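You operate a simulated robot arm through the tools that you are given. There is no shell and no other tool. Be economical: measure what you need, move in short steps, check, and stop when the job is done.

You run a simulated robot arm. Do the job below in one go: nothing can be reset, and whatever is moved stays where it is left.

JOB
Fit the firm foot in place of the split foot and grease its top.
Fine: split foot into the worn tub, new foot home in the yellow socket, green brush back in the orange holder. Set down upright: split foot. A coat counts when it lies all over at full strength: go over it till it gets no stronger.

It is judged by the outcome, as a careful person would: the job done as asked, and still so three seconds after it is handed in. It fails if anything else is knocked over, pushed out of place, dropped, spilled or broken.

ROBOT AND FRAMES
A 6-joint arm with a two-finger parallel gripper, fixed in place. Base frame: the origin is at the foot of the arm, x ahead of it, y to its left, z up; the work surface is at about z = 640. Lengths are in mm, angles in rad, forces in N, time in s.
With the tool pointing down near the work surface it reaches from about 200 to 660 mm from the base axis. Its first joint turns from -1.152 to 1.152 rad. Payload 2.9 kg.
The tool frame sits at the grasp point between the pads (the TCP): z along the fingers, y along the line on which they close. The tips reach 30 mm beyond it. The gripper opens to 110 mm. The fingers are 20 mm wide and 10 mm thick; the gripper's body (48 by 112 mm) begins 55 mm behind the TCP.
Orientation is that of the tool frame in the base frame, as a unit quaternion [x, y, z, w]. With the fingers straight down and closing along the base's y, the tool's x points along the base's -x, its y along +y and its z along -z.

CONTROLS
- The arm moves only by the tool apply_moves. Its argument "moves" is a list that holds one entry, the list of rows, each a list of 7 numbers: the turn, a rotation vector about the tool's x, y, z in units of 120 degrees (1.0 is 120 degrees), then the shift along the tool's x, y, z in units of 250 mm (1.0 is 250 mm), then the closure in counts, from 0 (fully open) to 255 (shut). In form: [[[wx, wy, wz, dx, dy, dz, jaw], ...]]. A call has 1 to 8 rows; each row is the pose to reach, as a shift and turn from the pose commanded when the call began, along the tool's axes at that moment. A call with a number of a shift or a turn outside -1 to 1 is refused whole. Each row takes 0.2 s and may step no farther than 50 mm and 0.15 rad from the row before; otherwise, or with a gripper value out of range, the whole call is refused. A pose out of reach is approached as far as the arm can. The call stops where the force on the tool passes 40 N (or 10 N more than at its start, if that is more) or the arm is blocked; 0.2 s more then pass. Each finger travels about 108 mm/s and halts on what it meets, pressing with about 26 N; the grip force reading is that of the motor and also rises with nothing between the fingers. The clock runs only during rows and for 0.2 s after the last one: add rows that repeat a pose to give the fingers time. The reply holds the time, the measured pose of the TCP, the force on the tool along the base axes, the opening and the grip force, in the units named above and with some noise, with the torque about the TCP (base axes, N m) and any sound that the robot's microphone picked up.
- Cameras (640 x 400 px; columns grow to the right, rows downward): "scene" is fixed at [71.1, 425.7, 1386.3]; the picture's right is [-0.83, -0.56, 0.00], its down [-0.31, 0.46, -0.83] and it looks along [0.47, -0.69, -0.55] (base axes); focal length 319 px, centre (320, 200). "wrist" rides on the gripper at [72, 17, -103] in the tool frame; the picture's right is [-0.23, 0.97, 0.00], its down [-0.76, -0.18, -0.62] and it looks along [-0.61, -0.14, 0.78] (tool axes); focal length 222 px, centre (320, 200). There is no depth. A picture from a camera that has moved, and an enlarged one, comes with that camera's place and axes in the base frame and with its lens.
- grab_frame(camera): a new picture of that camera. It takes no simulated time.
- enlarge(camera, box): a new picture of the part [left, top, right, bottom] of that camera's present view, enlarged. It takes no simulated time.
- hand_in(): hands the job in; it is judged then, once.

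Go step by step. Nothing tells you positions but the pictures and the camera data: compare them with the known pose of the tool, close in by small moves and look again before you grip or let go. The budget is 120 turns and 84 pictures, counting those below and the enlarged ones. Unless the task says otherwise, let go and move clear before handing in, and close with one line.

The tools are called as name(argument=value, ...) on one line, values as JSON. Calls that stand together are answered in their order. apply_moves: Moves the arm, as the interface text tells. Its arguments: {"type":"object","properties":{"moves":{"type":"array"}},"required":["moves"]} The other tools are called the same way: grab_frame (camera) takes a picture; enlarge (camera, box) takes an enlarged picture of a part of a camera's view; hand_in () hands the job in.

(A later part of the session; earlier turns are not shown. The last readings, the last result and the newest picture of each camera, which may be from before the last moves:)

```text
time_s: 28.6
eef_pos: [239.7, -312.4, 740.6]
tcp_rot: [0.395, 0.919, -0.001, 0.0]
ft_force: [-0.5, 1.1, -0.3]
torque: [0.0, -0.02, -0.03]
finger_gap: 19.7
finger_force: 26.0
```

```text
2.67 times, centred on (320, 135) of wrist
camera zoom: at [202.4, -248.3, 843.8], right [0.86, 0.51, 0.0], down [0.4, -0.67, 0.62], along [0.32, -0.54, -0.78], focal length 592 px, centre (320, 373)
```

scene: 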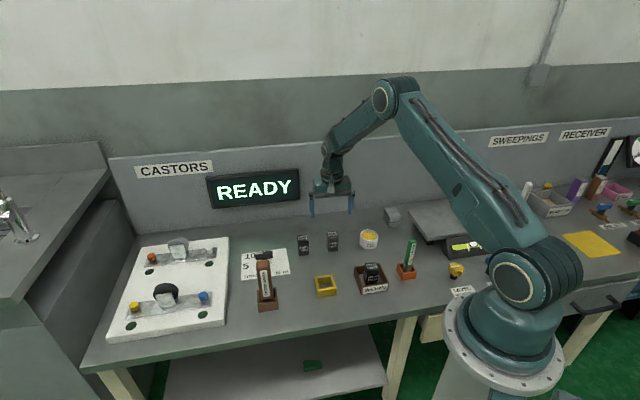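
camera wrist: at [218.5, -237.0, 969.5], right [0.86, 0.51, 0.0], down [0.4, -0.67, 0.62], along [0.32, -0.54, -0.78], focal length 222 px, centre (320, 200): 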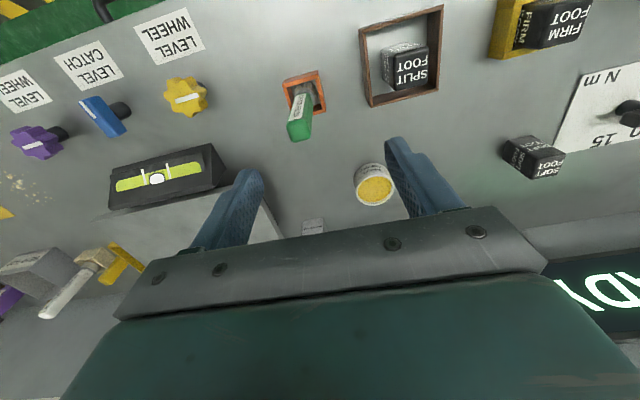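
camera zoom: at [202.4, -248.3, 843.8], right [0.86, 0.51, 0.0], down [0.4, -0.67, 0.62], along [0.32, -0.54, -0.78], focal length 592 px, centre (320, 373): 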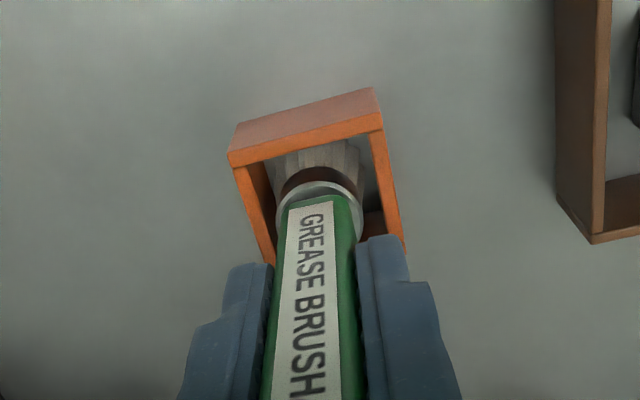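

Brush is gripped at 19.7 mm, so its home TCP is about (240,-312,740.5). I'll lift it clear.

apply_moves(moves=[[[0, 0, 0, 0, 0, -0.06, 255], [0, 0, 0, 0, 0, -0.16, 255], [0, 0, 0, 0, 0, -0.28, 255], [0, 0, 0, 0, 0, -0.36, 255], [0, 0, 0, 0, 0, -0.36, 255]]])

grab_frame(camera="wrist")

enlarge(camera="scene", box=[340, 180, 450, 290])

```text
time_s: 29.8
eef_pos: [241.5, -311.7, 829.9]
tcp_rot: [0.394, 0.919, 0.0, 0.0]
ft_force: [0.1, -0.5, 0.2]
torque: [0.04, -0.02, -0.04]
finger_gap: 19.3
finger_force: 25.6
```

```text
40 pictures are left
camera wrist: at [203.5, -246.9, 933.8], right [0.86, 0.51, 0.0], down [0.4, -0.67, 0.62], along [0.32, -0.54, -0.78], focal length 222 px, centre (320, 200)
```

wrist: 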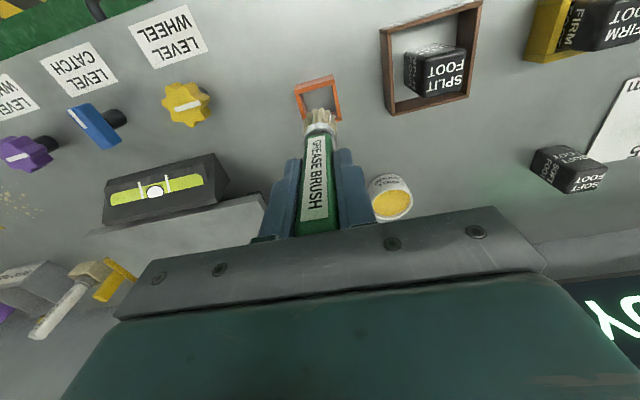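

```text
3.64 times, centred on (395, 235) of scene
camera zoom: at [71.1, 425.7, 1386.3], right [-0.83, -0.56, 0.0], down [-0.31, 0.46, -0.83], along [0.47, -0.69, -0.55], focal length 1162 px, centre (47, 73)
```

zoom: 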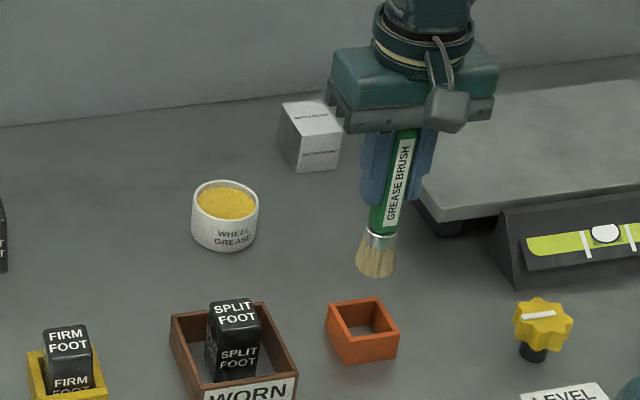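

The brush is out, with its bristles about 95 mm below the TCP. The grease tub is at about (406,-373.5) with its surface near z=678, so I'll move over it at height.

apply_moves(moves=[[[0, 0, 0, -0.1, 0.05, 0, 255], [0, 0, 0, -0.25, 0.122, 0, 255], [0, 0, 0, -0.4, 0.195, 0, 255], [0, 0, 0, -0.55, 0.268, 0, 255], [0, 0, 0, -0.635, 0.309, 0, 255], [0, 0, 0, -0.635, 0.309, 0, 255]]])

enlarge(camera="wrist", box=[240, 60, 400, 180])

enlarge(camera="scene", box=[325, 180, 415, 260])

```text
time_s: 31.2
eef_pos: [405.7, -375.4, 831.2]
tcp_rot: [0.394, 0.919, -0.001, -0.001]
ft_force: [-0.4, -1.1, -0.1]
torque: [0.0, 0.01, 0.0]
finger_gap: 19.3
finger_force: 26.1
```

```text
3.33 times, centred on (320, 120) of wrist
camera zoom: at [367.9, -310.3, 933.8], right [0.86, 0.51, 0.0], down [0.4, -0.67, 0.62], along [0.32, -0.54, -0.78], focal length 740 px, centre (320, 467)
```

zoom: 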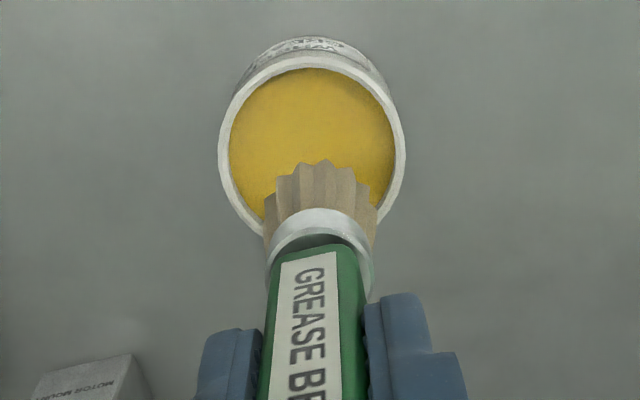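

```text
5.00 times, centred on (370, 220) of scene
camera zoom: at [71.1, 425.7, 1386.3], right [-0.83, -0.56, 0.0], down [-0.31, 0.46, -0.83], along [0.47, -0.69, -0.55], focal length 1597 px, centre (70, 100)
```

zoom: 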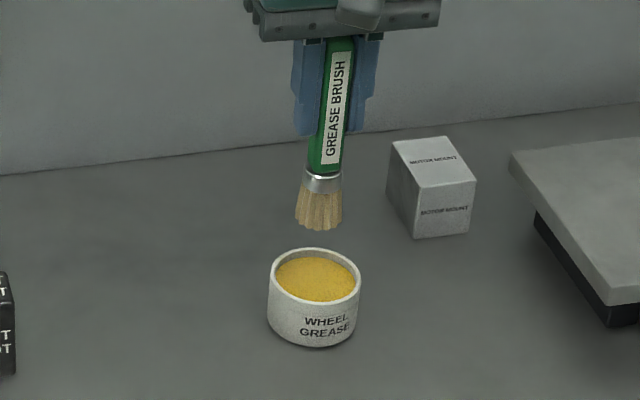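

The brush is above the tub but about 4–5 mm off centre. I'll correct that and lower to just at the surface.

apply_moves(moves=[[[0, 0, 0, 0.018, -0.003, 0.0, 255], [0, 0, 0, 0.018, -0.003, 0.08, 255], [0, 0, 0, 0.018, -0.003, 0.16, 255], [0, 0, 0, 0.018, -0.003, 0.2, 255], [0, 0, 0, 0.018, -0.003, 0.2, 255]]])

enlarge(camera="wrist", box=[240, 60, 400, 180])

enlarge(camera="scene", box=[335, 190, 405, 260])

```text
time_s: 32.4
eef_pos: [401.3, -370.1, 779.8]
tcp_rot: [0.394, 0.919, -0.001, 0.0]
ft_force: [-0.7, -0.4, -0.9]
torque: [0.02, 0.05, -0.01]
finger_gap: 19.7
finger_force: 26.3
```

```text
3.33 times, centred on (320, 120) of wrist
camera zoom: at [363.4, -306.5, 883.4], right [0.86, 0.51, 0.0], down [0.4, -0.67, 0.62], along [0.32, -0.54, -0.78], focal length 740 px, centre (320, 467)
```

zoom: 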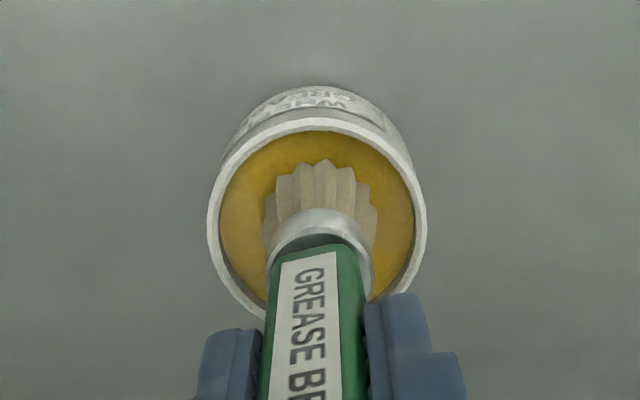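

```text
5.71 times, centred on (370, 225) of scene
camera zoom: at [71.1, 425.7, 1386.3], right [-0.83, -0.56, 0.0], down [-0.31, 0.46, -0.83], along [0.47, -0.69, -0.55], focal length 1825 px, centre (34, 57)
```

zoom: 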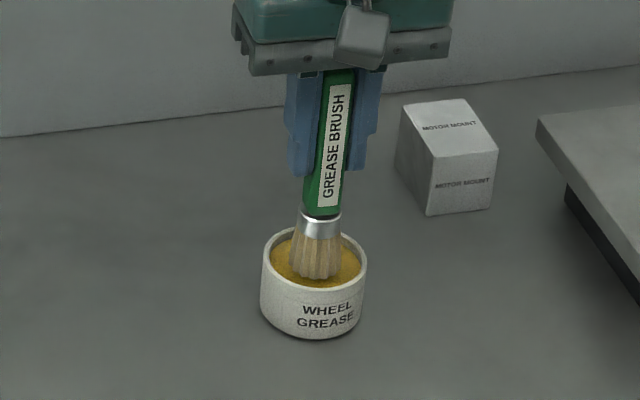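

The bristles are centred over the grease just at the surface. I'll dip them gently.

apply_moves(moves=[[[0, 0, 0, 0, 0, 0.016, 255], [0, 0, 0, 0, 0, 0.032, 255], [0, 0, 0, 0, 0, 0.044, 255], [0, 0, 0, 0, 0, 0.044, 255]]])

enlarge(camera="scene", box=[335, 190, 405, 260])

```text
time_s: 33.4
eef_pos: [404.2, -371.3, 770.4]
tcp_rot: [0.395, 0.919, -0.001, 0.003]
ft_force: [0.5, -0.8, 18.4]
torque: [-0.16, -0.13, 0.02]
finger_gap: 20.0
finger_force: 26.2
```

```text
5.71 times, centred on (370, 225) of scene
camera zoom: at [70.9, 425.9, 1386.2], right [-0.83, -0.56, 0.0], down [-0.31, 0.46, -0.83], along [0.47, -0.69, -0.55], focal length 1825 px, centre (34, 57)
```

zoom: 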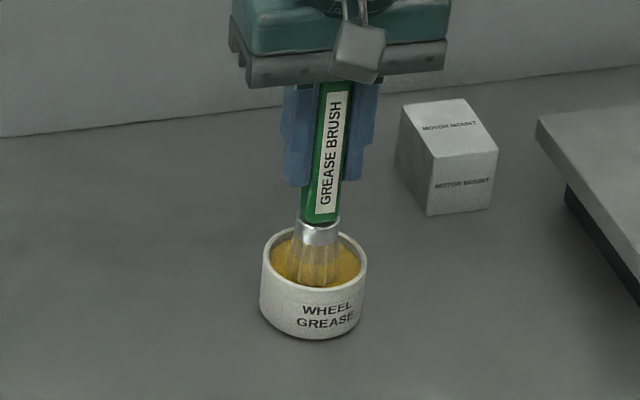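

The bristles are in the grease with an 18 N contact. I'll lift out and check they picked some up.

apply_moves(moves=[[[0, 0, 0, 0, 0, -0.03, 255], [0, 0, 0, 0, 0, -0.1, 255], [0, 0, 0, 0, 0, -0.2, 255], [0, 0, 0, 0, 0, -0.3, 255], [0, 0, 0, 0, 0, -0.3, 255]]])

enlarge(camera="scene", box=[335, 180, 405, 260])

```text
time_s: 34.6
eef_pos: [404.9, -369.3, 843.7]
tcp_rot: [0.394, 0.919, 0.0, 0.0]
ft_force: [0.0, -0.4, -0.8]
torque: [0.01, 0.03, 0.03]
finger_gap: 19.5
finger_force: 26.3
```

```text
5.00 times, centred on (370, 220) of scene
camera zoom: at [71.1, 425.7, 1386.3], right [-0.83, -0.56, 0.0], down [-0.31, 0.46, -0.83], along [0.47, -0.69, -0.55], focal length 1597 px, centre (70, 100)
```

zoom: 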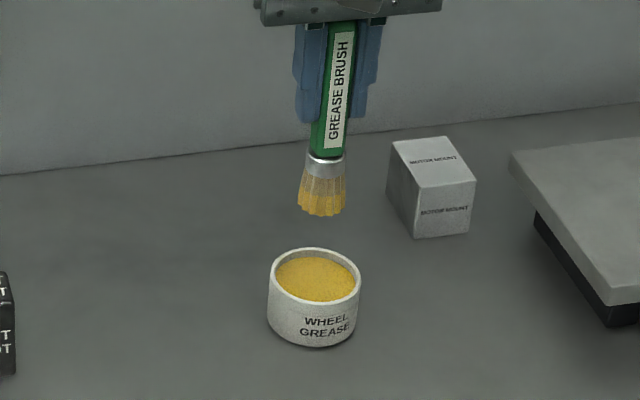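

The bristles are loaded. I'll carry the brush over the firm foot at height.

apply_moves(moves=[[[0, 0, 0, 0.08, 0.085, 0, 255], [0, 0, 0, 0.2, 0.213, 0, 255], [0, 0, 0, 0.32, 0.341, 0, 255], [0, 0, 0, 0.44, 0.469, 0, 255], [0, 0, 0, 0.56, 0.597, 0, 255], [0, 0, 0, 0.682, 0.725, 0, 255], [0, 0, 0, 0.682, 0.725, 0, 255]]])

enlarge(camera="wrist", box=[240, 60, 400, 180])

enlarge(camera="scene", box=[285, 210, 375, 300])

```text
time_s: 36.2
eef_pos: [418.5, -123.0, 846.5]
tcp_rot: [0.395, 0.919, 0.0, 0.0]
ft_force: [0.4, -0.2, -0.5]
torque: [-0.03, -0.05, 0.01]
finger_gap: 19.4
finger_force: 25.8
```

```text
3.33 times, centred on (320, 120) of wrist
camera zoom: at [379.3, -58.4, 949.9], right [0.86, 0.51, 0.0], down [0.4, -0.67, 0.62], along [0.32, -0.54, -0.78], focal length 740 px, centre (320, 467)
```

zoom: 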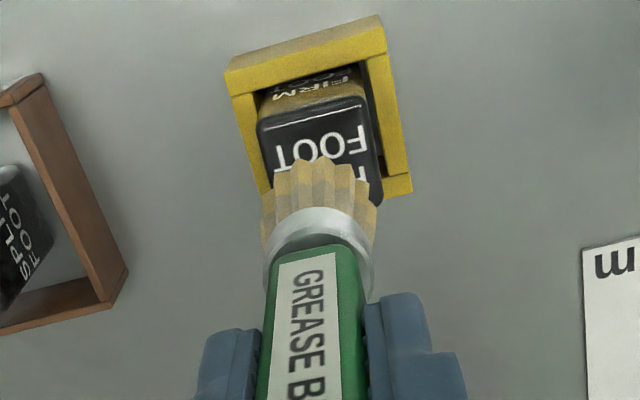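

```text
4.44 times, centred on (330, 255) of scene
camera zoom: at [71.1, 425.7, 1386.3], right [-0.83, -0.56, 0.0], down [-0.31, 0.46, -0.83], along [0.47, -0.69, -0.55], focal length 1420 px, centre (276, -44)
```

zoom: 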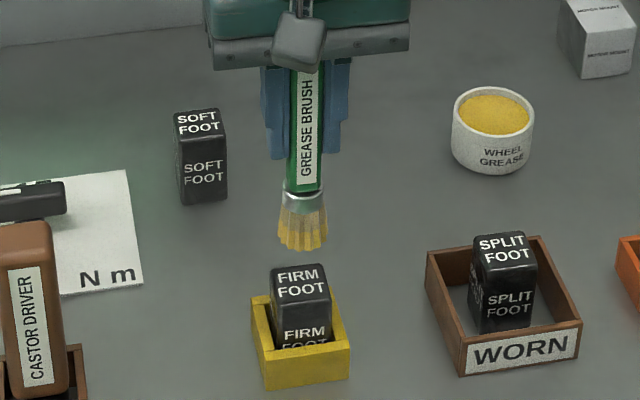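

Brush and foot are centred on each other to about 1 mm. I'll lower to near contact (expected TCP about 801), then creep down.

apply_moves(moves=[[[0, 0, 0, 0, 0, 0.08, 255], [0, 0, 0, 0, 0, 0.14, 255], [0, 0, 0, 0, 0, 0.156, 255], [0, 0, 0, 0, 0, 0.164, 255], [0, 0, 0, 0, 0, 0.172, 255], [0, 0, 0, 0, 0, 0.172, 255]]])

enlarge(camera="scene", box=[300, 240, 350, 300])

```text
time_s: 37.6
eef_pos: [417.9, -123.8, 802.1]
tcp_rot: [0.394, 0.919, 0.0, 0.002]
ft_force: [-1.5, 0.7, 20.4]
torque: [-0.06, 0.2, -0.02]
finger_gap: 19.3
finger_force: 25.5
```

```text
6.67 times, centred on (325, 270) of scene
camera zoom: at [70.8, 425.8, 1386.3], right [-0.83, -0.56, 0.0], down [-0.31, 0.46, -0.83], along [0.47, -0.69, -0.55], focal length 2130 px, centre (287, -267)
```

zoom: 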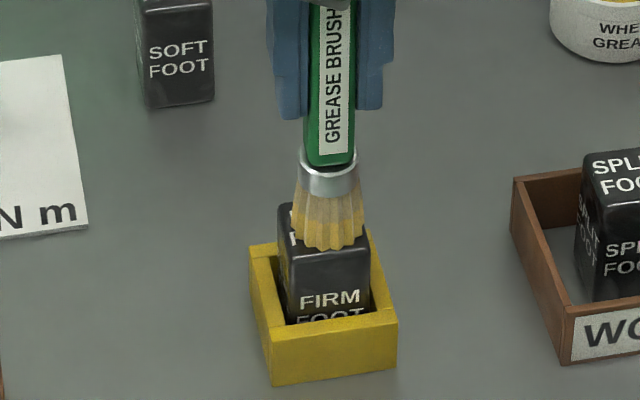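

Contact is at about 20 N. I'll ease back slightly and sweep the bristles across the whole top.

apply_moves(moves=[[[0, 0, 0, 0, 0, -0.004, 255], [0, 0, 0, 0.036, -0.036, -0.004, 255], [0, 0, 0, 0.036, 0.036, -0.004, 255], [0, 0, 0, 0, 0.036, -0.004, 255], [0, 0, 0, 0, -0.036, -0.004, 255], [0, 0, 0, -0.036, -0.036, -0.004, 255], [0, 0, 0, -0.036, 0.036, -0.004, 255], [0, 0, 0, 0, 0, -0.004, 255]]])

enlarge(camera="scene", box=[300, 240, 350, 300])

```text
time_s: 39.4
eef_pos: [416.5, -122.5, 803.8]
tcp_rot: [0.394, 0.919, -0.001, 0.001]
ft_force: [-0.5, 0.0, -0.8]
torque: [-0.01, -0.04, 0.01]
finger_gap: 19.5
finger_force: 25.8
```

```text
6.67 times, centred on (325, 270) of scene
camera zoom: at [71.1, 425.7, 1386.3], right [-0.83, -0.56, 0.0], down [-0.31, 0.46, -0.83], along [0.47, -0.69, -0.55], focal length 2130 px, centre (287, -267)
```

zoom: 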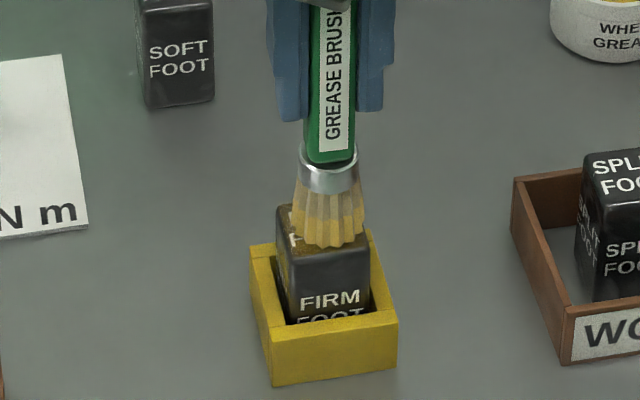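

There's a thin coat but contact was lost at that height. I'll press about 0.8 mm lower and sweep again.

apply_moves(moves=[[[0, 0, 0, 0, 0, 0.003, 255], [0, 0, 0, 0.036, -0.036, 0.003, 255], [0, 0, 0, 0.036, 0.036, 0.003, 255], [0, 0, 0, 0, 0.036, 0.003, 255], [0, 0, 0, 0, -0.036, 0.003, 255], [0, 0, 0, -0.036, -0.036, 0.003, 255], [0, 0, 0, -0.036, 0.036, 0.003, 255], [0, 0, 0, 0, 0, 0.003, 255]]])

apply_moves(moves=[[[0, 0, 0, 0, 0, 0, 255], [0, 0, 0, 0.036, -0.036, 0, 255], [0, 0, 0, -0.036, -0.036, 0, 255], [0, 0, 0, -0.036, 0, 0, 255], [0, 0, 0, 0.036, 0, 0, 255], [0, 0, 0, 0.036, 0.036, 0, 255], [0, 0, 0, -0.036, 0.036, 0, 255], [0, 0, 0, 0, 0, 0, 255]]])

```text
time_s: 41.2
eef_pos: [416.5, -122.5, 802.9]
tcp_rot: [0.394, 0.919, 0.0, 0.001]
ft_force: [-0.8, 1.1, -0.2]
torque: [0.01, -0.02, 0.0]
finger_gap: 19.3
finger_force: 26.1
```

```text
time_s: 43.0
eef_pos: [415.2, -122.2, 802.1]
tcp_rot: [0.393, 0.919, 0.0, 0.0]
ft_force: [0.3, -0.5, 0.3]
torque: [-0.03, -0.01, -0.02]
finger_gap: 19.9
finger_force: 26.2
```

The force is near zero. I'll lift to look at the coat so far.

apply_moves(moves=[[[0, 0, 0, 0.06, 0, -0.06, 255], [0, 0, 0, 0.15, 0, -0.2, 255], [0, 0, 0, 0.25, 0, -0.2, 255], [0, 0, 0, 0.25, 0, -0.2, 255]]])

enlarge(camera="scene", box=[300, 240, 350, 300])

enlarge(camera="wrist", box=[260, 70, 380, 200])

```text
time_s: 44.0
eef_pos: [373.2, -78.0, 852.0]
tcp_rot: [0.394, 0.919, -0.001, 0.0]
ft_force: [1.0, -0.6, 0.0]
torque: [0.0, -0.02, 0.01]
finger_gap: 19.4
finger_force: 26.4
```

```text
6.67 times, centred on (325, 270) of scene
camera zoom: at [71.1, 425.7, 1386.3], right [-0.83, -0.56, 0.0], down [-0.31, 0.46, -0.83], along [0.47, -0.69, -0.55], focal length 2130 px, centre (287, -267)
```

zoom: 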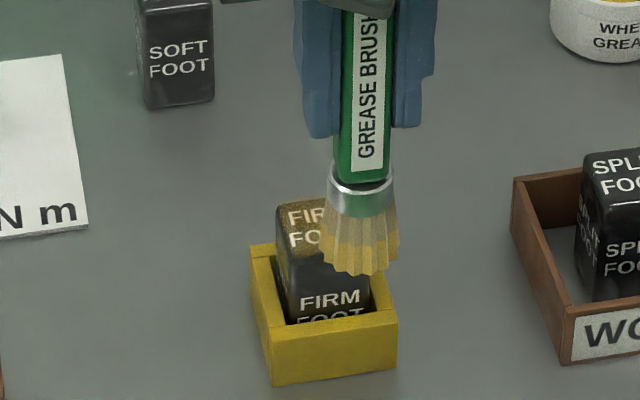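

```text
3.08 times, centred on (320, 135) of wrist
camera zoom: at [335.8, -14.1, 955.5], right [0.86, 0.51, 0.0], down [0.4, -0.67, 0.62], along [0.32, -0.54, -0.78], focal length 684 px, centre (320, 400)
```

zoom: 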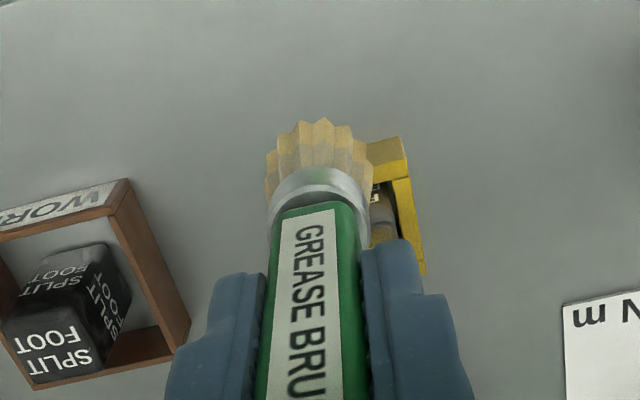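

There's a thin translucent coat so far. I'll go back and creep down to a firm light contact before sweeping more.

apply_moves(moves=[[[0, 0, 0, -0.1, 0, 0.0, 255], [0, 0, 0, -0.25, 0, 0.08, 255], [0, 0, 0, -0.25, 0, 0.18, 255], [0, 0, 0, -0.25, 0, 0.2, 255], [0, 0, 0, -0.25, 0, 0.205, 255], [0, 0, 0, -0.25, 0, 0.205, 255]]])

```text
time_s: 45.4
eef_pos: [415.3, -122.4, 801.1]
tcp_rot: [0.394, 0.919, 0.0, 0.001]
ft_force: [0.8, 0.0, -0.6]
torque: [0.03, 0.0, -0.03]
finger_gap: 19.4
finger_force: 26.4
```

apply_moves(moves=[[[0, 0, 0, 0, 0, 0.004, 255], [0, 0, 0, 0, 0, 0.008, 255], [0, 0, 0, 0, 0, 0.008, 255]]])

```text
time_s: 46.2
eef_pos: [416.4, -123.1, 800.7]
tcp_rot: [0.395, 0.919, -0.001, 0.001]
ft_force: [-4.1, -0.6, 19.3]
torque: [-0.14, 0.28, 0.0]
finger_gap: 19.7
finger_force: 26.2
```

Contact is about 19 N now. I'll sweep while holding this height.

apply_moves(moves=[[[0, 0, 0, 0.034, -0.034, 0, 255], [0, 0, 0, 0.034, 0.034, 0, 255], [0, 0, 0, 0, 0.034, 0, 255], [0, 0, 0, 0, -0.034, 0, 255], [0, 0, 0, -0.034, -0.034, 0, 255], [0, 0, 0, -0.034, 0.034, 0, 255], [0, 0, 0, 0, 0, 0, 255]]])

apply_moves(moves=[[[0, 0, 0, 0.034, -0.034, 0.002, 255], [0, 0, 0, -0.034, -0.034, 0.002, 255], [0, 0, 0, -0.034, 0, 0.002, 255], [0, 0, 0, 0.034, 0, 0.002, 255], [0, 0, 0, 0.034, 0.034, 0.002, 255], [0, 0, 0, -0.034, 0.034, 0.002, 255], [0, 0, 0, 0, 0, 0.002, 255]]])

enlarge(camera="scene", box=[300, 240, 350, 300])

```text
time_s: 47.8
eef_pos: [416.0, -122.2, 799.1]
tcp_rot: [0.394, 0.919, 0.0, 0.0]
ft_force: [0.5, -0.2, -0.3]
torque: [0.01, 0.0, 0.07]
finger_gap: 19.8
finger_force: 25.3
```

```text
time_s: 49.4
eef_pos: [416.1, -121.7, 799.4]
tcp_rot: [0.394, 0.919, 0.0, 0.0]
ft_force: [-0.1, -0.2, -0.6]
torque: [0.02, -0.03, 0.03]
finger_gap: 19.5
finger_force: 26.0
```

```text
6.67 times, centred on (325, 270) of scene
camera zoom: at [71.1, 425.7, 1386.3], right [-0.83, -0.56, 0.0], down [-0.31, 0.46, -0.83], along [0.47, -0.69, -0.55], focal length 2130 px, centre (287, -267)
```

zoom: 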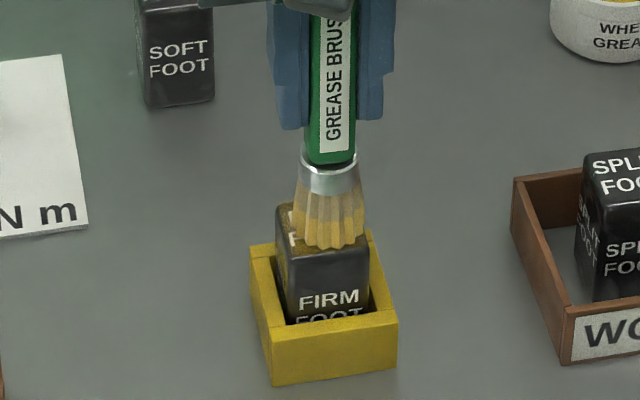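

The brush slips up slightly in the grip under pressure. I'll lift aside to compare the coat.

apply_moves(moves=[[[0, 0, 0, 0, -0.06, -0.06, 255], [0, 0, 0, 0, -0.2, -0.16, 255], [0, 0, 0, 0, -0.36, -0.16, 255], [0, 0, 0, 0, -0.36, -0.16, 255]]])

enlarge(camera="scene", box=[305, 240, 385, 300])

```text
time_s: 50.4
eef_pos: [350.8, -183.2, 836.5]
tcp_rot: [0.394, 0.919, -0.001, 0.0]
ft_force: [0.4, 0.1, -0.1]
torque: [0.0, 0.02, -0.01]
finger_gap: 19.6
finger_force: 25.6
```

```text
6.67 times, centred on (345, 270) of scene
camera zoom: at [71.1, 425.7, 1386.3], right [-0.83, -0.56, 0.0], down [-0.31, 0.46, -0.83], along [0.46, -0.69, -0.55], focal length 2130 px, centre (153, -267)
```

zoom: 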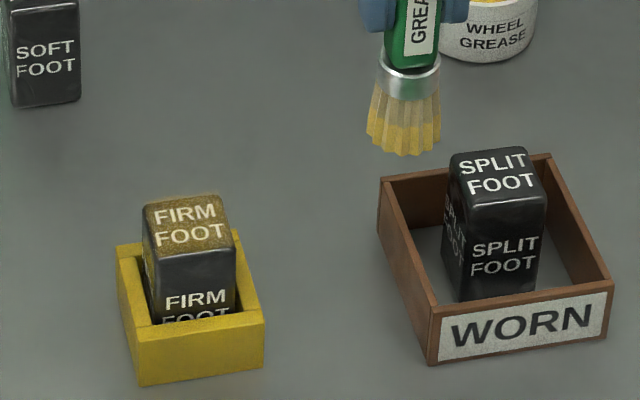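

The coat covers the whole top and is growing stronger. I'll go back and make several more passes.

apply_moves(moves=[[[0, 0, 0, 0, 0.16, 0.0, 255], [0, 0, 0, 0, 0.36, 0.0, 255], [0, 0, 0, 0, 0.36, 0.1, 255], [0, 0, 0, 0, 0.36, 0.152, 255], [0, 0, 0, 0, 0.36, 0.162, 255], [0, 0, 0, 0.034, 0.326, 0.162, 255], [0, 0, 0, 0.034, 0.394, 0.162, 255], [0, 0, 0, 0, 0.36, 0.162, 255]]])

apply_moves(moves=[[[0, 0, 0, 0.036, -0.036, 0.002, 255], [0, 0, 0, 0.036, 0.036, 0.002, 255], [0, 0, 0, 0, 0.036, 0.002, 255], [0, 0, 0, 0, -0.036, 0.002, 255], [0, 0, 0, -0.036, -0.036, 0.002, 255], [0, 0, 0, -0.036, 0.036, 0.002, 255], [0, 0, 0, 0, 0, 0.002, 255]]])

apply_moves(moves=[[[0, 0, 0, 0.036, -0.036, 0.002, 255], [0, 0, 0, -0.036, -0.036, 0.002, 255], [0, 0, 0, -0.036, 0, 0.002, 255], [0, 0, 0, 0.036, 0, 0.002, 255], [0, 0, 0, 0.036, 0.036, 0.002, 255], [0, 0, 0, -0.036, 0.036, 0.002, 255], [0, 0, 0, 0, 0, 0.002, 255]]])

apply_moves(moves=[[[0, 0, 0, 0.036, -0.036, 0.002, 255], [0, 0, 0, 0.036, 0.036, 0.002, 255], [0, 0, 0, 0, 0.036, 0.002, 255], [0, 0, 0, 0, -0.036, 0.002, 255], [0, 0, 0, -0.036, -0.036, 0.002, 255], [0, 0, 0, -0.036, 0.036, 0.002, 255], [0, 0, 0, 0, 0, 0.002, 255]]])

```text
time_s: 52.2
eef_pos: [415.2, -122.0, 798.5]
tcp_rot: [0.393, 0.919, 0.0, 0.001]
ft_force: [1.0, 0.7, -0.3]
torque: [-0.01, 0.0, -0.02]
finger_gap: 19.6
finger_force: 25.7
```

```text
time_s: 53.8
eef_pos: [420.1, -123.1, 797.2]
tcp_rot: [0.394, 0.919, 0.001, 0.004]
ft_force: [7.9, -0.8, 12.3]
torque: [0.02, -0.8, -0.01]
finger_gap: 20.1
finger_force: 26.0
```

```text
time_s: 55.4
eef_pos: [416.4, -122.3, 796.0]
tcp_rot: [0.394, 0.919, 0.0, 0.0]
ft_force: [1.0, 0.0, 0.0]
torque: [0.01, 0.03, 0.03]
finger_gap: 19.4
finger_force: 25.9
```

```text
time_s: 57.0
eef_pos: [417.5, -121.8, 795.6]
tcp_rot: [0.394, 0.919, 0.0, 0.0]
ft_force: [-0.3, 0.4, -0.6]
torque: [0.0, 0.0, 0.01]
finger_gap: 19.5
finger_force: 25.8
```

The height is creeping down, so I'll lift aside and check the brush and the coat.

apply_moves(moves=[[[0, 0, 0, 0, -0.04, -0.06, 255], [0, 0, 0, 0, -0.2, -0.17, 255], [0, 0, 0, 0, -0.32, -0.17, 255], [0, 0, 0, 0, -0.32, -0.17, 255]]])

enlarge(camera="scene", box=[300, 220, 380, 300])

```text
time_s: 58.0
eef_pos: [359.6, -177.6, 840.1]
tcp_rot: [0.394, 0.919, 0.001, -0.001]
ft_force: [0.1, -1.2, 0.0]
torque: [-0.01, 0.02, -0.01]
finger_gap: 19.4
finger_force: 26.0
```

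```text
5.00 times, centred on (340, 260) of scene
camera zoom: at [71.1, 425.7, 1386.3], right [-0.83, -0.56, 0.0], down [-0.31, 0.46, -0.83], along [0.46, -0.69, -0.55], focal length 1597 px, centre (220, -100)
```

zoom: 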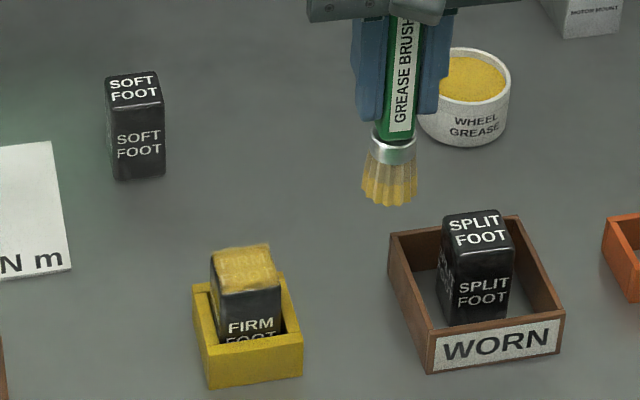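

The coat is much stronger and the lettering is nearly gone. I'll make more passes at the same height.

apply_moves(moves=[[[0, 0, 0, 0, 0.16, 0.0, 255], [0, 0, 0, 0, 0.32, 0.0, 255], [0, 0, 0, 0, 0.32, 0.1, 255], [0, 0, 0, 0, 0.32, 0.16, 255], [0, 0, 0, 0, 0.32, 0.17, 255], [0, 0, 0, 0.036, 0.284, 0.17, 255], [0, 0, 0, 0.036, 0.356, 0.17, 255], [0, 0, 0, 0, 0.32, 0.17, 255]]])

apply_moves(moves=[[[0, 0, 0, 0.036, -0.036, 0, 255], [0, 0, 0, 0.036, 0.036, 0, 255], [0, 0, 0, 0, 0.036, 0, 255], [0, 0, 0, 0, -0.036, 0, 255], [0, 0, 0, -0.036, -0.036, 0, 255], [0, 0, 0, -0.036, 0.036, 0, 255], [0, 0, 0, 0, 0, 0, 255]]])

apply_moves(moves=[[[0, 0, 0, 0.036, -0.036, 0.001, 255], [0, 0, 0, -0.036, -0.036, 0.001, 255], [0, 0, 0, -0.036, 0, 0.001, 255], [0, 0, 0, 0.036, 0, 0.001, 255], [0, 0, 0, 0.036, 0.036, 0.001, 255], [0, 0, 0, -0.036, 0.036, 0.001, 255], [0, 0, 0, 0, 0, 0.001, 255]]])

apply_moves(moves=[[[0, 0, 0, 0.036, -0.036, 0.001, 255], [0, 0, 0, 0.036, 0.036, 0.001, 255], [0, 0, 0, 0, 0.036, 0.001, 255], [0, 0, 0, 0, -0.036, 0.001, 255], [0, 0, 0, -0.036, -0.036, 0.001, 255], [0, 0, 0, -0.036, 0.036, 0.001, 255], [0, 0, 0, 0, 0, 0.001, 255]]])

apply_moves(moves=[[[0, 0, 0, 0, -0.04, -0.06, 255], [0, 0, 0, 0, -0.2, -0.17, 255], [0, 0, 0, 0, -0.32, -0.17, 255], [0, 0, 0, 0, -0.32, -0.17, 255]]])

enlarge(camera="scene", box=[300, 220, 380, 300])

```text
time_s: 59.8
eef_pos: [416.0, -122.9, 795.3]
tcp_rot: [0.394, 0.919, 0.0, 0.0]
ft_force: [-0.3, -0.7, -0.5]
torque: [-0.02, 0.01, 0.0]
finger_gap: 19.5
finger_force: 25.9
```

```text
time_s: 61.4
eef_pos: [416.4, -122.5, 796.6]
tcp_rot: [0.394, 0.919, 0.0, 0.001]
ft_force: [0.0, -0.3, -0.5]
torque: [0.0, 0.02, -0.01]
finger_gap: 19.7
finger_force: 26.1
```

```text
time_s: 63.0
eef_pos: [416.1, -122.9, 795.4]
tcp_rot: [0.394, 0.919, 0.0, 0.001]
ft_force: [-0.4, 0.2, -0.4]
torque: [0.0, 0.0, -0.02]
finger_gap: 19.5
finger_force: 26.1
```

```text
time_s: 64.6
eef_pos: [415.7, -121.6, 796.0]
tcp_rot: [0.394, 0.919, 0.0, 0.0]
ft_force: [-0.1, -0.7, -0.6]
torque: [-0.03, 0.01, 0.03]
finger_gap: 19.7
finger_force: 25.8
```

```text
time_s: 65.6
eef_pos: [359.5, -175.6, 838.0]
tcp_rot: [0.394, 0.919, 0.001, 0.0]
ft_force: [-1.2, 0.6, -0.2]
torque: [-0.02, -0.04, 0.0]
finger_gap: 19.3
finger_force: 26.4
```

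```text
5.00 times, centred on (340, 260) of scene
camera zoom: at [71.1, 425.7, 1386.3], right [-0.83, -0.56, 0.0], down [-0.31, 0.46, -0.83], along [0.46, -0.69, -0.55], focal length 1597 px, centre (220, -100)
```

zoom: 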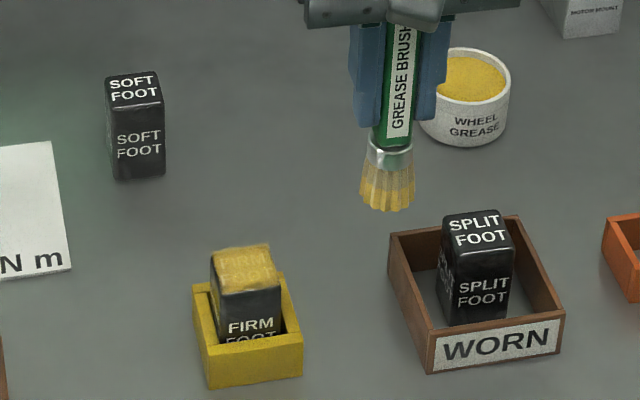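

The coat looks unchanged, but those passes had no measurable contact. I'll zoom in, then do a pass with confirmed contact to see if it still strengthens.

enlarge(camera="scene", box=[320, 264, 340, 284])

apply_moves(moves=[[[0, 0, 0, 0, 0.16, 0.0, 255], [0, 0, 0, 0, 0.32, 0.0, 255], [0, 0, 0, 0, 0.32, 0.1, 255], [0, 0, 0, 0, 0.32, 0.16, 255], [0, 0, 0, 0, 0.32, 0.172, 255], [0, 0, 0, 0, 0.32, 0.176, 255], [0, 0, 0, 0, 0.32, 0.18, 255], [0, 0, 0, 0, 0.32, 0.18, 255]]])

```text
16.00 times, centred on (330, 274) of scene
camera zoom: at [71.1, 425.7, 1386.3], right [-0.83, -0.56, 0.0], down [-0.31, 0.46, -0.83], along [0.46, -0.69, -0.55], focal length 5111 px, centre (160, -984)
```

zoom: 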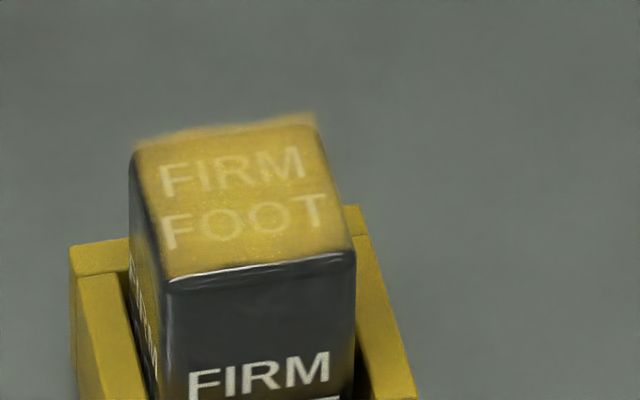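

```text
time_s: 67.4
eef_pos: [416.6, -122.0, 792.5]
tcp_rot: [0.394, 0.919, 0.001, 0.0]
ft_force: [-0.2, 1.0, 0.1]
torque: [-0.01, 0.0, 0.0]
finger_gap: 19.6
finger_force: 26.2
```

There's still no contact at 792.5, so the brush must have slid up a few millimetres in the grip. I'll look closely before going lower.

enlarge(camera="scene", box=[300, 230, 360, 290])

```text
6.67 times, centred on (330, 260) of scene
camera zoom: at [71.1, 425.7, 1386.3], right [-0.83, -0.56, 0.0], down [-0.31, 0.46, -0.83], along [0.47, -0.69, -0.55], focal length 2130 px, centre (253, -200)
```

zoom: 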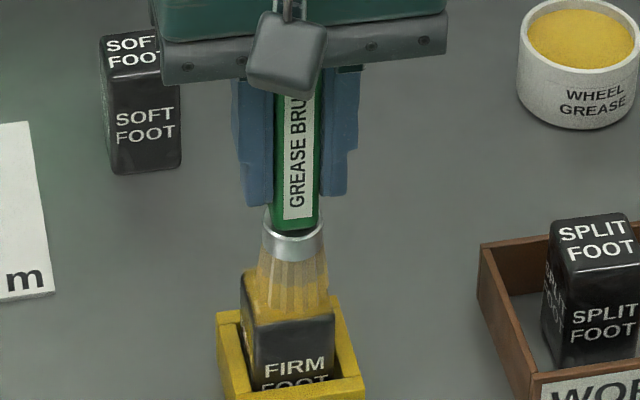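

The bristles are on the surface and the brush has slid up about 10 mm in the grip, which is still usable. I'll sweep here without going lower and compare.

apply_moves(moves=[[[0, 0, 0, 0.036, -0.036, 0, 255], [0, 0, 0, 0.036, 0.036, 0, 255], [0, 0, 0, 0, 0.036, 0, 255], [0, 0, 0, 0, -0.036, 0, 255], [0, 0, 0, -0.036, -0.036, 0, 255], [0, 0, 0, -0.036, 0.036, 0, 255], [0, 0, 0, 0, 0, 0, 255]]])

apply_moves(moves=[[[0, 0, 0, 0, -0.04, -0.08, 255], [0, 0, 0, 0, -0.2, -0.19, 255], [0, 0, 0, 0, -0.32, -0.19, 255], [0, 0, 0, 0, -0.32, -0.19, 255]]])

enlarge(camera="scene", box=[320, 264, 340, 284])

enlarge(camera="scene", box=[325, 200, 405, 280])

```text
time_s: 69.0
eef_pos: [419.9, -121.6, 793.6]
tcp_rot: [0.394, 0.919, 0.001, 0.005]
ft_force: [7.5, -2.9, 13.6]
torque: [-0.35, -0.7, 0.01]
finger_gap: 19.2
finger_force: 25.8
```

```text
time_s: 70.0
eef_pos: [355.9, -176.7, 841.9]
tcp_rot: [0.394, 0.919, 0.0, 0.0]
ft_force: [0.4, 0.4, 0.2]
torque: [-0.01, -0.03, 0.0]
finger_gap: 19.4
finger_force: 26.8
```

```text
16.00 times, centred on (330, 274) of scene
camera zoom: at [71.1, 425.7, 1386.3], right [-0.83, -0.56, 0.0], down [-0.31, 0.46, -0.83], along [0.46, -0.69, -0.55], focal length 5111 px, centre (160, -984)
```

zoom: 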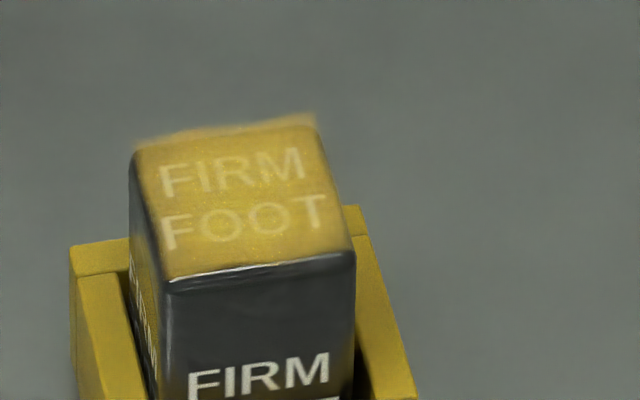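

```text
5.00 times, centred on (365, 240) of scene
camera zoom: at [71.1, 425.7, 1386.3], right [-0.83, -0.56, 0.0], down [-0.31, 0.46, -0.83], along [0.46, -0.69, -0.55], focal length 1597 px, centre (95, 0)
```

zoom: 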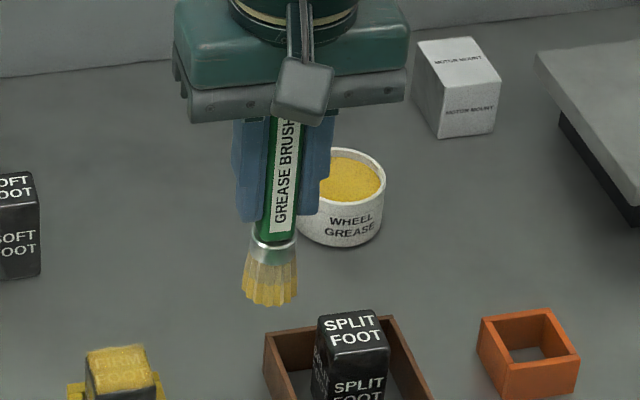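

No change even with real contact. To be sure the brush wasn't just empty, I'll reload it and go over the top once more.

apply_moves(moves=[[[0, 0, 0, -0.1, -0.06, 0, 255], [0, 0, 0, -0.25, -0.148, 0, 255], [0, 0, 0, -0.4, -0.236, 0, 255], [0, 0, 0, -0.55, -0.325, 0, 255], [0, 0, 0, -0.683, -0.404, 0, 255], [0, 0, 0, -0.683, -0.404, 0, 255]]])

enlarge(camera="wrist", box=[240, 60, 400, 180])

```text
time_s: 71.4
eef_pos: [403.4, -370.3, 841.3]
tcp_rot: [0.394, 0.919, 0.0, 0.0]
ft_force: [0.0, 1.3, 0.4]
torque: [-0.01, 0.0, 0.0]
finger_gap: 19.6
finger_force: 25.7
```

```text
3.33 times, centred on (320, 120) of wrist
camera zoom: at [366.5, -306.4, 943.5], right [0.86, 0.51, 0.0], down [0.4, -0.67, 0.62], along [0.32, -0.54, -0.78], focal length 740 px, centre (320, 467)
```

zoom: 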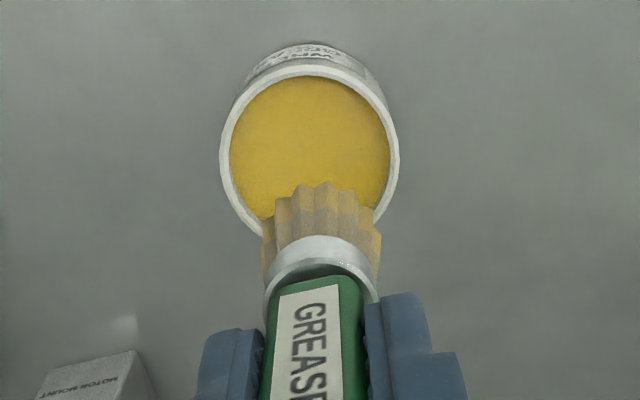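

Alignment is good. I'll descend and dip again with a gentle creep.

apply_moves(moves=[[[0, 0, 0, 0.002, -0.01, 0.1, 255], [0, 0, 0, 0.002, -0.01, 0.2, 255], [0, 0, 0, 0.002, -0.01, 0.28, 255], [0, 0, 0, 0.002, -0.01, 0.3, 255], [0, 0, 0, 0.002, -0.01, 0.312, 255], [0, 0, 0, 0.002, -0.01, 0.324, 255], [0, 0, 0, 0.002, -0.01, 0.324, 255]]])

enlarge(camera="scene", box=[335, 190, 405, 260])

```text
time_s: 73.0
eef_pos: [401.6, -371.5, 760.1]
tcp_rot: [0.394, 0.919, 0.001, 0.0]
ft_force: [0.1, 0.8, 3.5]
torque: [0.07, 0.03, 0.03]
finger_gap: 19.5
finger_force: 25.7
```

```text
5.71 times, centred on (370, 225) of scene
camera zoom: at [71.1, 425.7, 1386.3], right [-0.83, -0.56, 0.0], down [-0.31, 0.46, -0.83], along [0.47, -0.69, -0.55], focal length 1825 px, centre (34, 57)
```

zoom: 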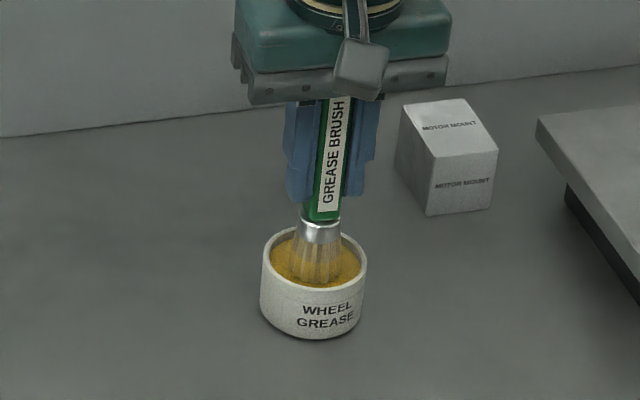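

The bristles are re-dipped. I'll lift and return above the foot.

apply_moves(moves=[[[0, 0, 0, 0, 0, -0.08, 255], [0, 0, 0, 0, 0, -0.2, 255], [0, 0, 0, 0.06, 0.06, -0.332, 255], [0, 0, 0, 0.18, 0.19, -0.332, 255], [0, 0, 0, 0.3, 0.32, -0.332, 255], [0, 0, 0, 0.42, 0.45, -0.332, 255], [0, 0, 0, 0.54, 0.58, -0.332, 255], [0, 0, 0, 0.66, 0.71, -0.332, 255]]])

apply_moves(moves=[[[0, 0, 0, 0.02, 0.025, 0, 255], [0, 0, 0, 0.02, 0.025, 0.1, 255], [0, 0, 0, 0.02, 0.025, 0.18, 255], [0, 0, 0, 0.02, 0.025, 0.196, 255], [0, 0, 0, 0.02, 0.025, 0.204, 255], [0, 0, 0, 0.02, 0.025, 0.21, 255], [0, 0, 0, 0.02, 0.025, 0.21, 255]]])

```text
time_s: 74.8
eef_pos: [416.9, -131.3, 842.3]
tcp_rot: [0.395, 0.919, -0.001, 0.0]
ft_force: [-0.1, 0.7, -0.5]
torque: [-0.03, 0.01, 0.04]
finger_gap: 19.8
finger_force: 25.9
```

```text
time_s: 76.4
eef_pos: [418.6, -124.1, 792.0]
tcp_rot: [0.395, 0.919, 0.0, 0.002]
ft_force: [-5.6, -1.3, 39.4]
torque: [-0.07, 0.64, 0.0]
finger_gap: 19.7
finger_force: 26.3
```

Contact is firm at 39 N. I'll ease off and sweep across the full top.

apply_moves(moves=[[[0, 0, 0, 0.006, 0, -0.004, 255], [0, 0, 0, 0.042, -0.036, -0.004, 255], [0, 0, 0, 0.042, 0.036, -0.004, 255], [0, 0, 0, 0.006, 0.036, -0.003, 255], [0, 0, 0, 0.006, -0.036, -0.003, 255], [0, 0, 0, -0.034, -0.036, -0.002, 255], [0, 0, 0, -0.034, 0.036, -0.002, 255], [0, 0, 0, 0.006, 0, -0.002, 255]]])

apply_moves(moves=[[[0, 0, 0, 0, 0, 0.002, 255], [0, 0, 0, 0.036, -0.036, 0.002, 255], [0, 0, 0, -0.036, -0.036, 0.002, 255], [0, 0, 0, -0.036, 0, 0.002, 255], [0, 0, 0, 0.036, 0, 0.002, 255], [0, 0, 0, 0.036, 0.036, 0.002, 255], [0, 0, 0, -0.036, 0.036, 0.002, 255], [0, 0, 0, 0, 0, 0.002, 255]]])

apply_moves(moves=[[[0, 0, 0, 0, -0.04, -0.08, 255], [0, 0, 0, 0, -0.2, -0.19, 255], [0, 0, 0, 0, -0.32, -0.19, 255], [0, 0, 0, 0, -0.32, -0.19, 255]]])

enlarge(camera="scene", box=[320, 264, 340, 284])

```text
time_s: 78.2
eef_pos: [418.2, -123.0, 791.9]
tcp_rot: [0.395, 0.919, 0.0, 0.005]
ft_force: [4.5, -6.3, 20.9]
torque: [-0.71, -0.46, -0.04]
finger_gap: 19.9
finger_force: 25.8
```

```text
time_s: 79.0
eef_pos: [411.7, -123.0, 792.4]
tcp_rot: [0.391, 0.92, 0.006, 0.002]
ft_force: [1.4, 3.6, 6.2]
torque: [0.38, -0.1, -0.01]
finger_gap: 19.5
finger_force: 26.3
stopped in row 3: the force on the tool passed its limit at 44 N (the readings are from after the stop); the commanded pose is now the measured one
```

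```text
time_s: 80.0
eef_pos: [351.5, -179.1, 841.2]
tcp_rot: [0.391, 0.92, 0.005, 0.0]
ft_force: [0.7, 0.0, -1.4]
torque: [0.02, -0.04, 0.02]
finger_gap: 19.4
finger_force: 26.8
```

```text
16.00 times, centred on (330, 274) of scene
camera zoom: at [71.1, 425.7, 1386.3], right [-0.83, -0.56, 0.0], down [-0.31, 0.46, -0.83], along [0.46, -0.69, -0.55], focal length 5111 px, centre (160, -984)
```

zoom: 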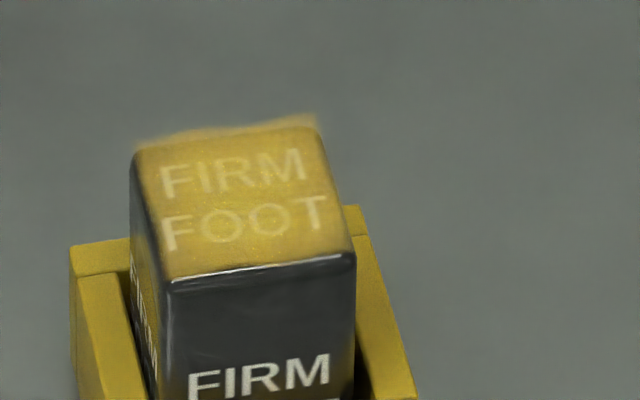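

A fresh load and another firm pass left the coat unchanged, so it's at full strength all over. Now I'll return the brush, correcting the slight tilt picked up when the sweep stopped and moving above the holder.

apply_moves(moves=[[[0.0044, -0.0019, 0.003, -0.008, -0.08, 0, 255], [0.0044, -0.0019, 0.003, -0.03, -0.25, 0, 255], [0.0044, -0.0019, 0.003, -0.05, -0.42, 0, 255], [0.0044, -0.0019, 0.003, -0.067, -0.59, 0, 255], [0.0044, -0.0019, 0.003, -0.077, -0.69, 0, 255], [0.0044, -0.0019, 0.003, -0.077, -0.69, 0, 255]]])

enlarge(camera="wrist", box=[240, 60, 400, 180])

enlarge(camera="scene", box=[360, 190, 450, 290])

```text
time_s: 81.3
eef_pos: [242.6, -313.9, 837.4]
tcp_rot: [0.393, 0.92, 0.0, 0.001]
ft_force: [-0.9, 0.7, -0.7]
torque: [0.01, 0.01, 0.0]
finger_gap: 19.4
finger_force: 25.9
```

```text
3.33 times, centred on (320, 120) of wrist
camera zoom: at [204.9, -249.7, 940.3], right [0.86, 0.51, 0.0], down [0.4, -0.67, 0.62], along [0.32, -0.54, -0.78], focal length 740 px, centre (320, 467)
```

zoom: 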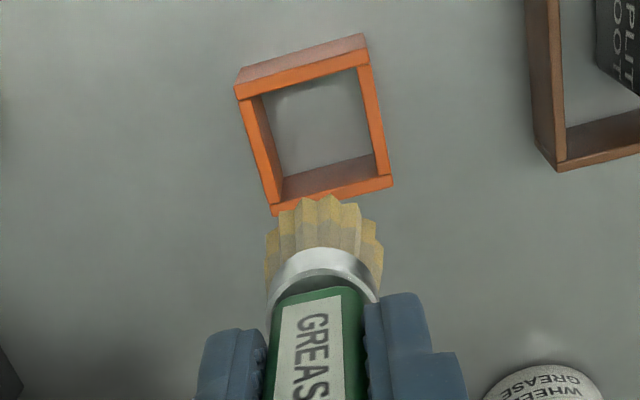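

```text
4.00 times, centred on (405, 240) of scene
camera zoom: at [71.1, 425.7, 1386.3], right [-0.83, -0.56, 0.0], down [-0.31, 0.46, -0.83], along [0.46, -0.69, -0.55], focal length 1278 px, centre (-20, 40)
```

zoom: 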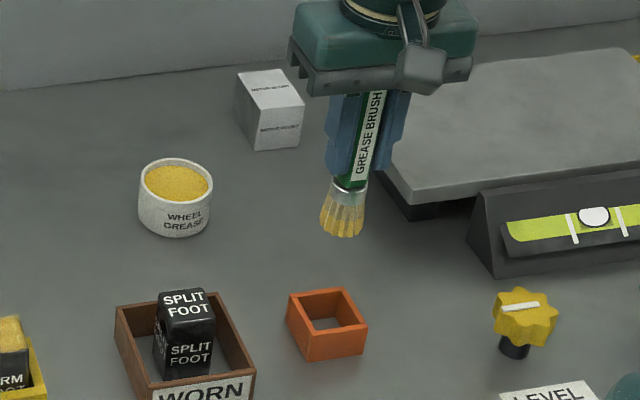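

The holder is slightly off centre and the brush has slid about 13 mm up in the grip. I'll lower to just above the rim with a small correction, then look again.

apply_moves(moves=[[[0, 0, 0, 0.009, -0.004, 0.1, 255], [0, 0, 0, 0.009, -0.004, 0.2, 255], [0, 0, 0, 0.009, -0.004, 0.27, 255], [0, 0, 0, 0.009, -0.004, 0.29, 255], [0, 0, 0, 0.009, -0.004, 0.29, 255]]])

enlarge(camera="wrist", box=[250, 70, 390, 180])

enlarge(camera="scene", box=[375, 220, 435, 290])

```text
time_s: 82.5
eef_pos: [240.8, -311.6, 763.6]
tcp_rot: [0.394, 0.919, 0.0, 0.001]
ft_force: [0.5, 0.6, -1.0]
torque: [-0.03, 0.02, 0.01]
finger_gap: 19.6
finger_force: 26.2
```

```text
3.64 times, centred on (320, 125) of wrist
camera zoom: at [202.8, -248.6, 866.7], right [0.86, 0.51, 0.0], down [0.39, -0.67, 0.62], along [0.32, -0.54, -0.78], focal length 808 px, centre (320, 473)
```

zoom: 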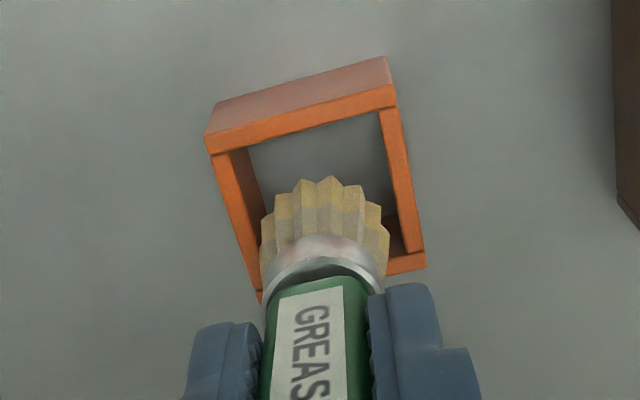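

```text
5.71 times, centred on (405, 255) of scene
camera zoom: at [71.1, 425.7, 1386.3], right [-0.83, -0.56, 0.0], down [-0.31, 0.46, -0.83], along [0.47, -0.69, -0.55], focal length 1825 px, centre (-166, -114)
```

zoom: 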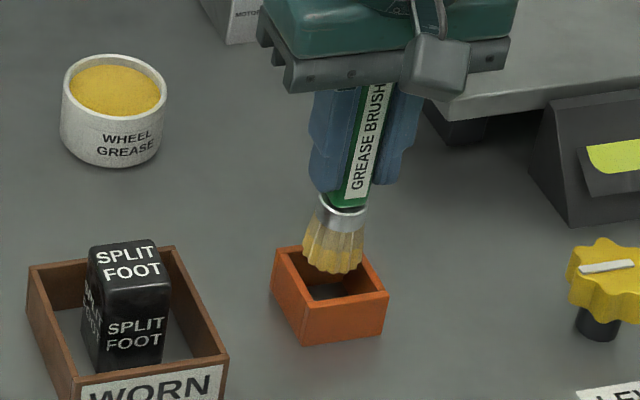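

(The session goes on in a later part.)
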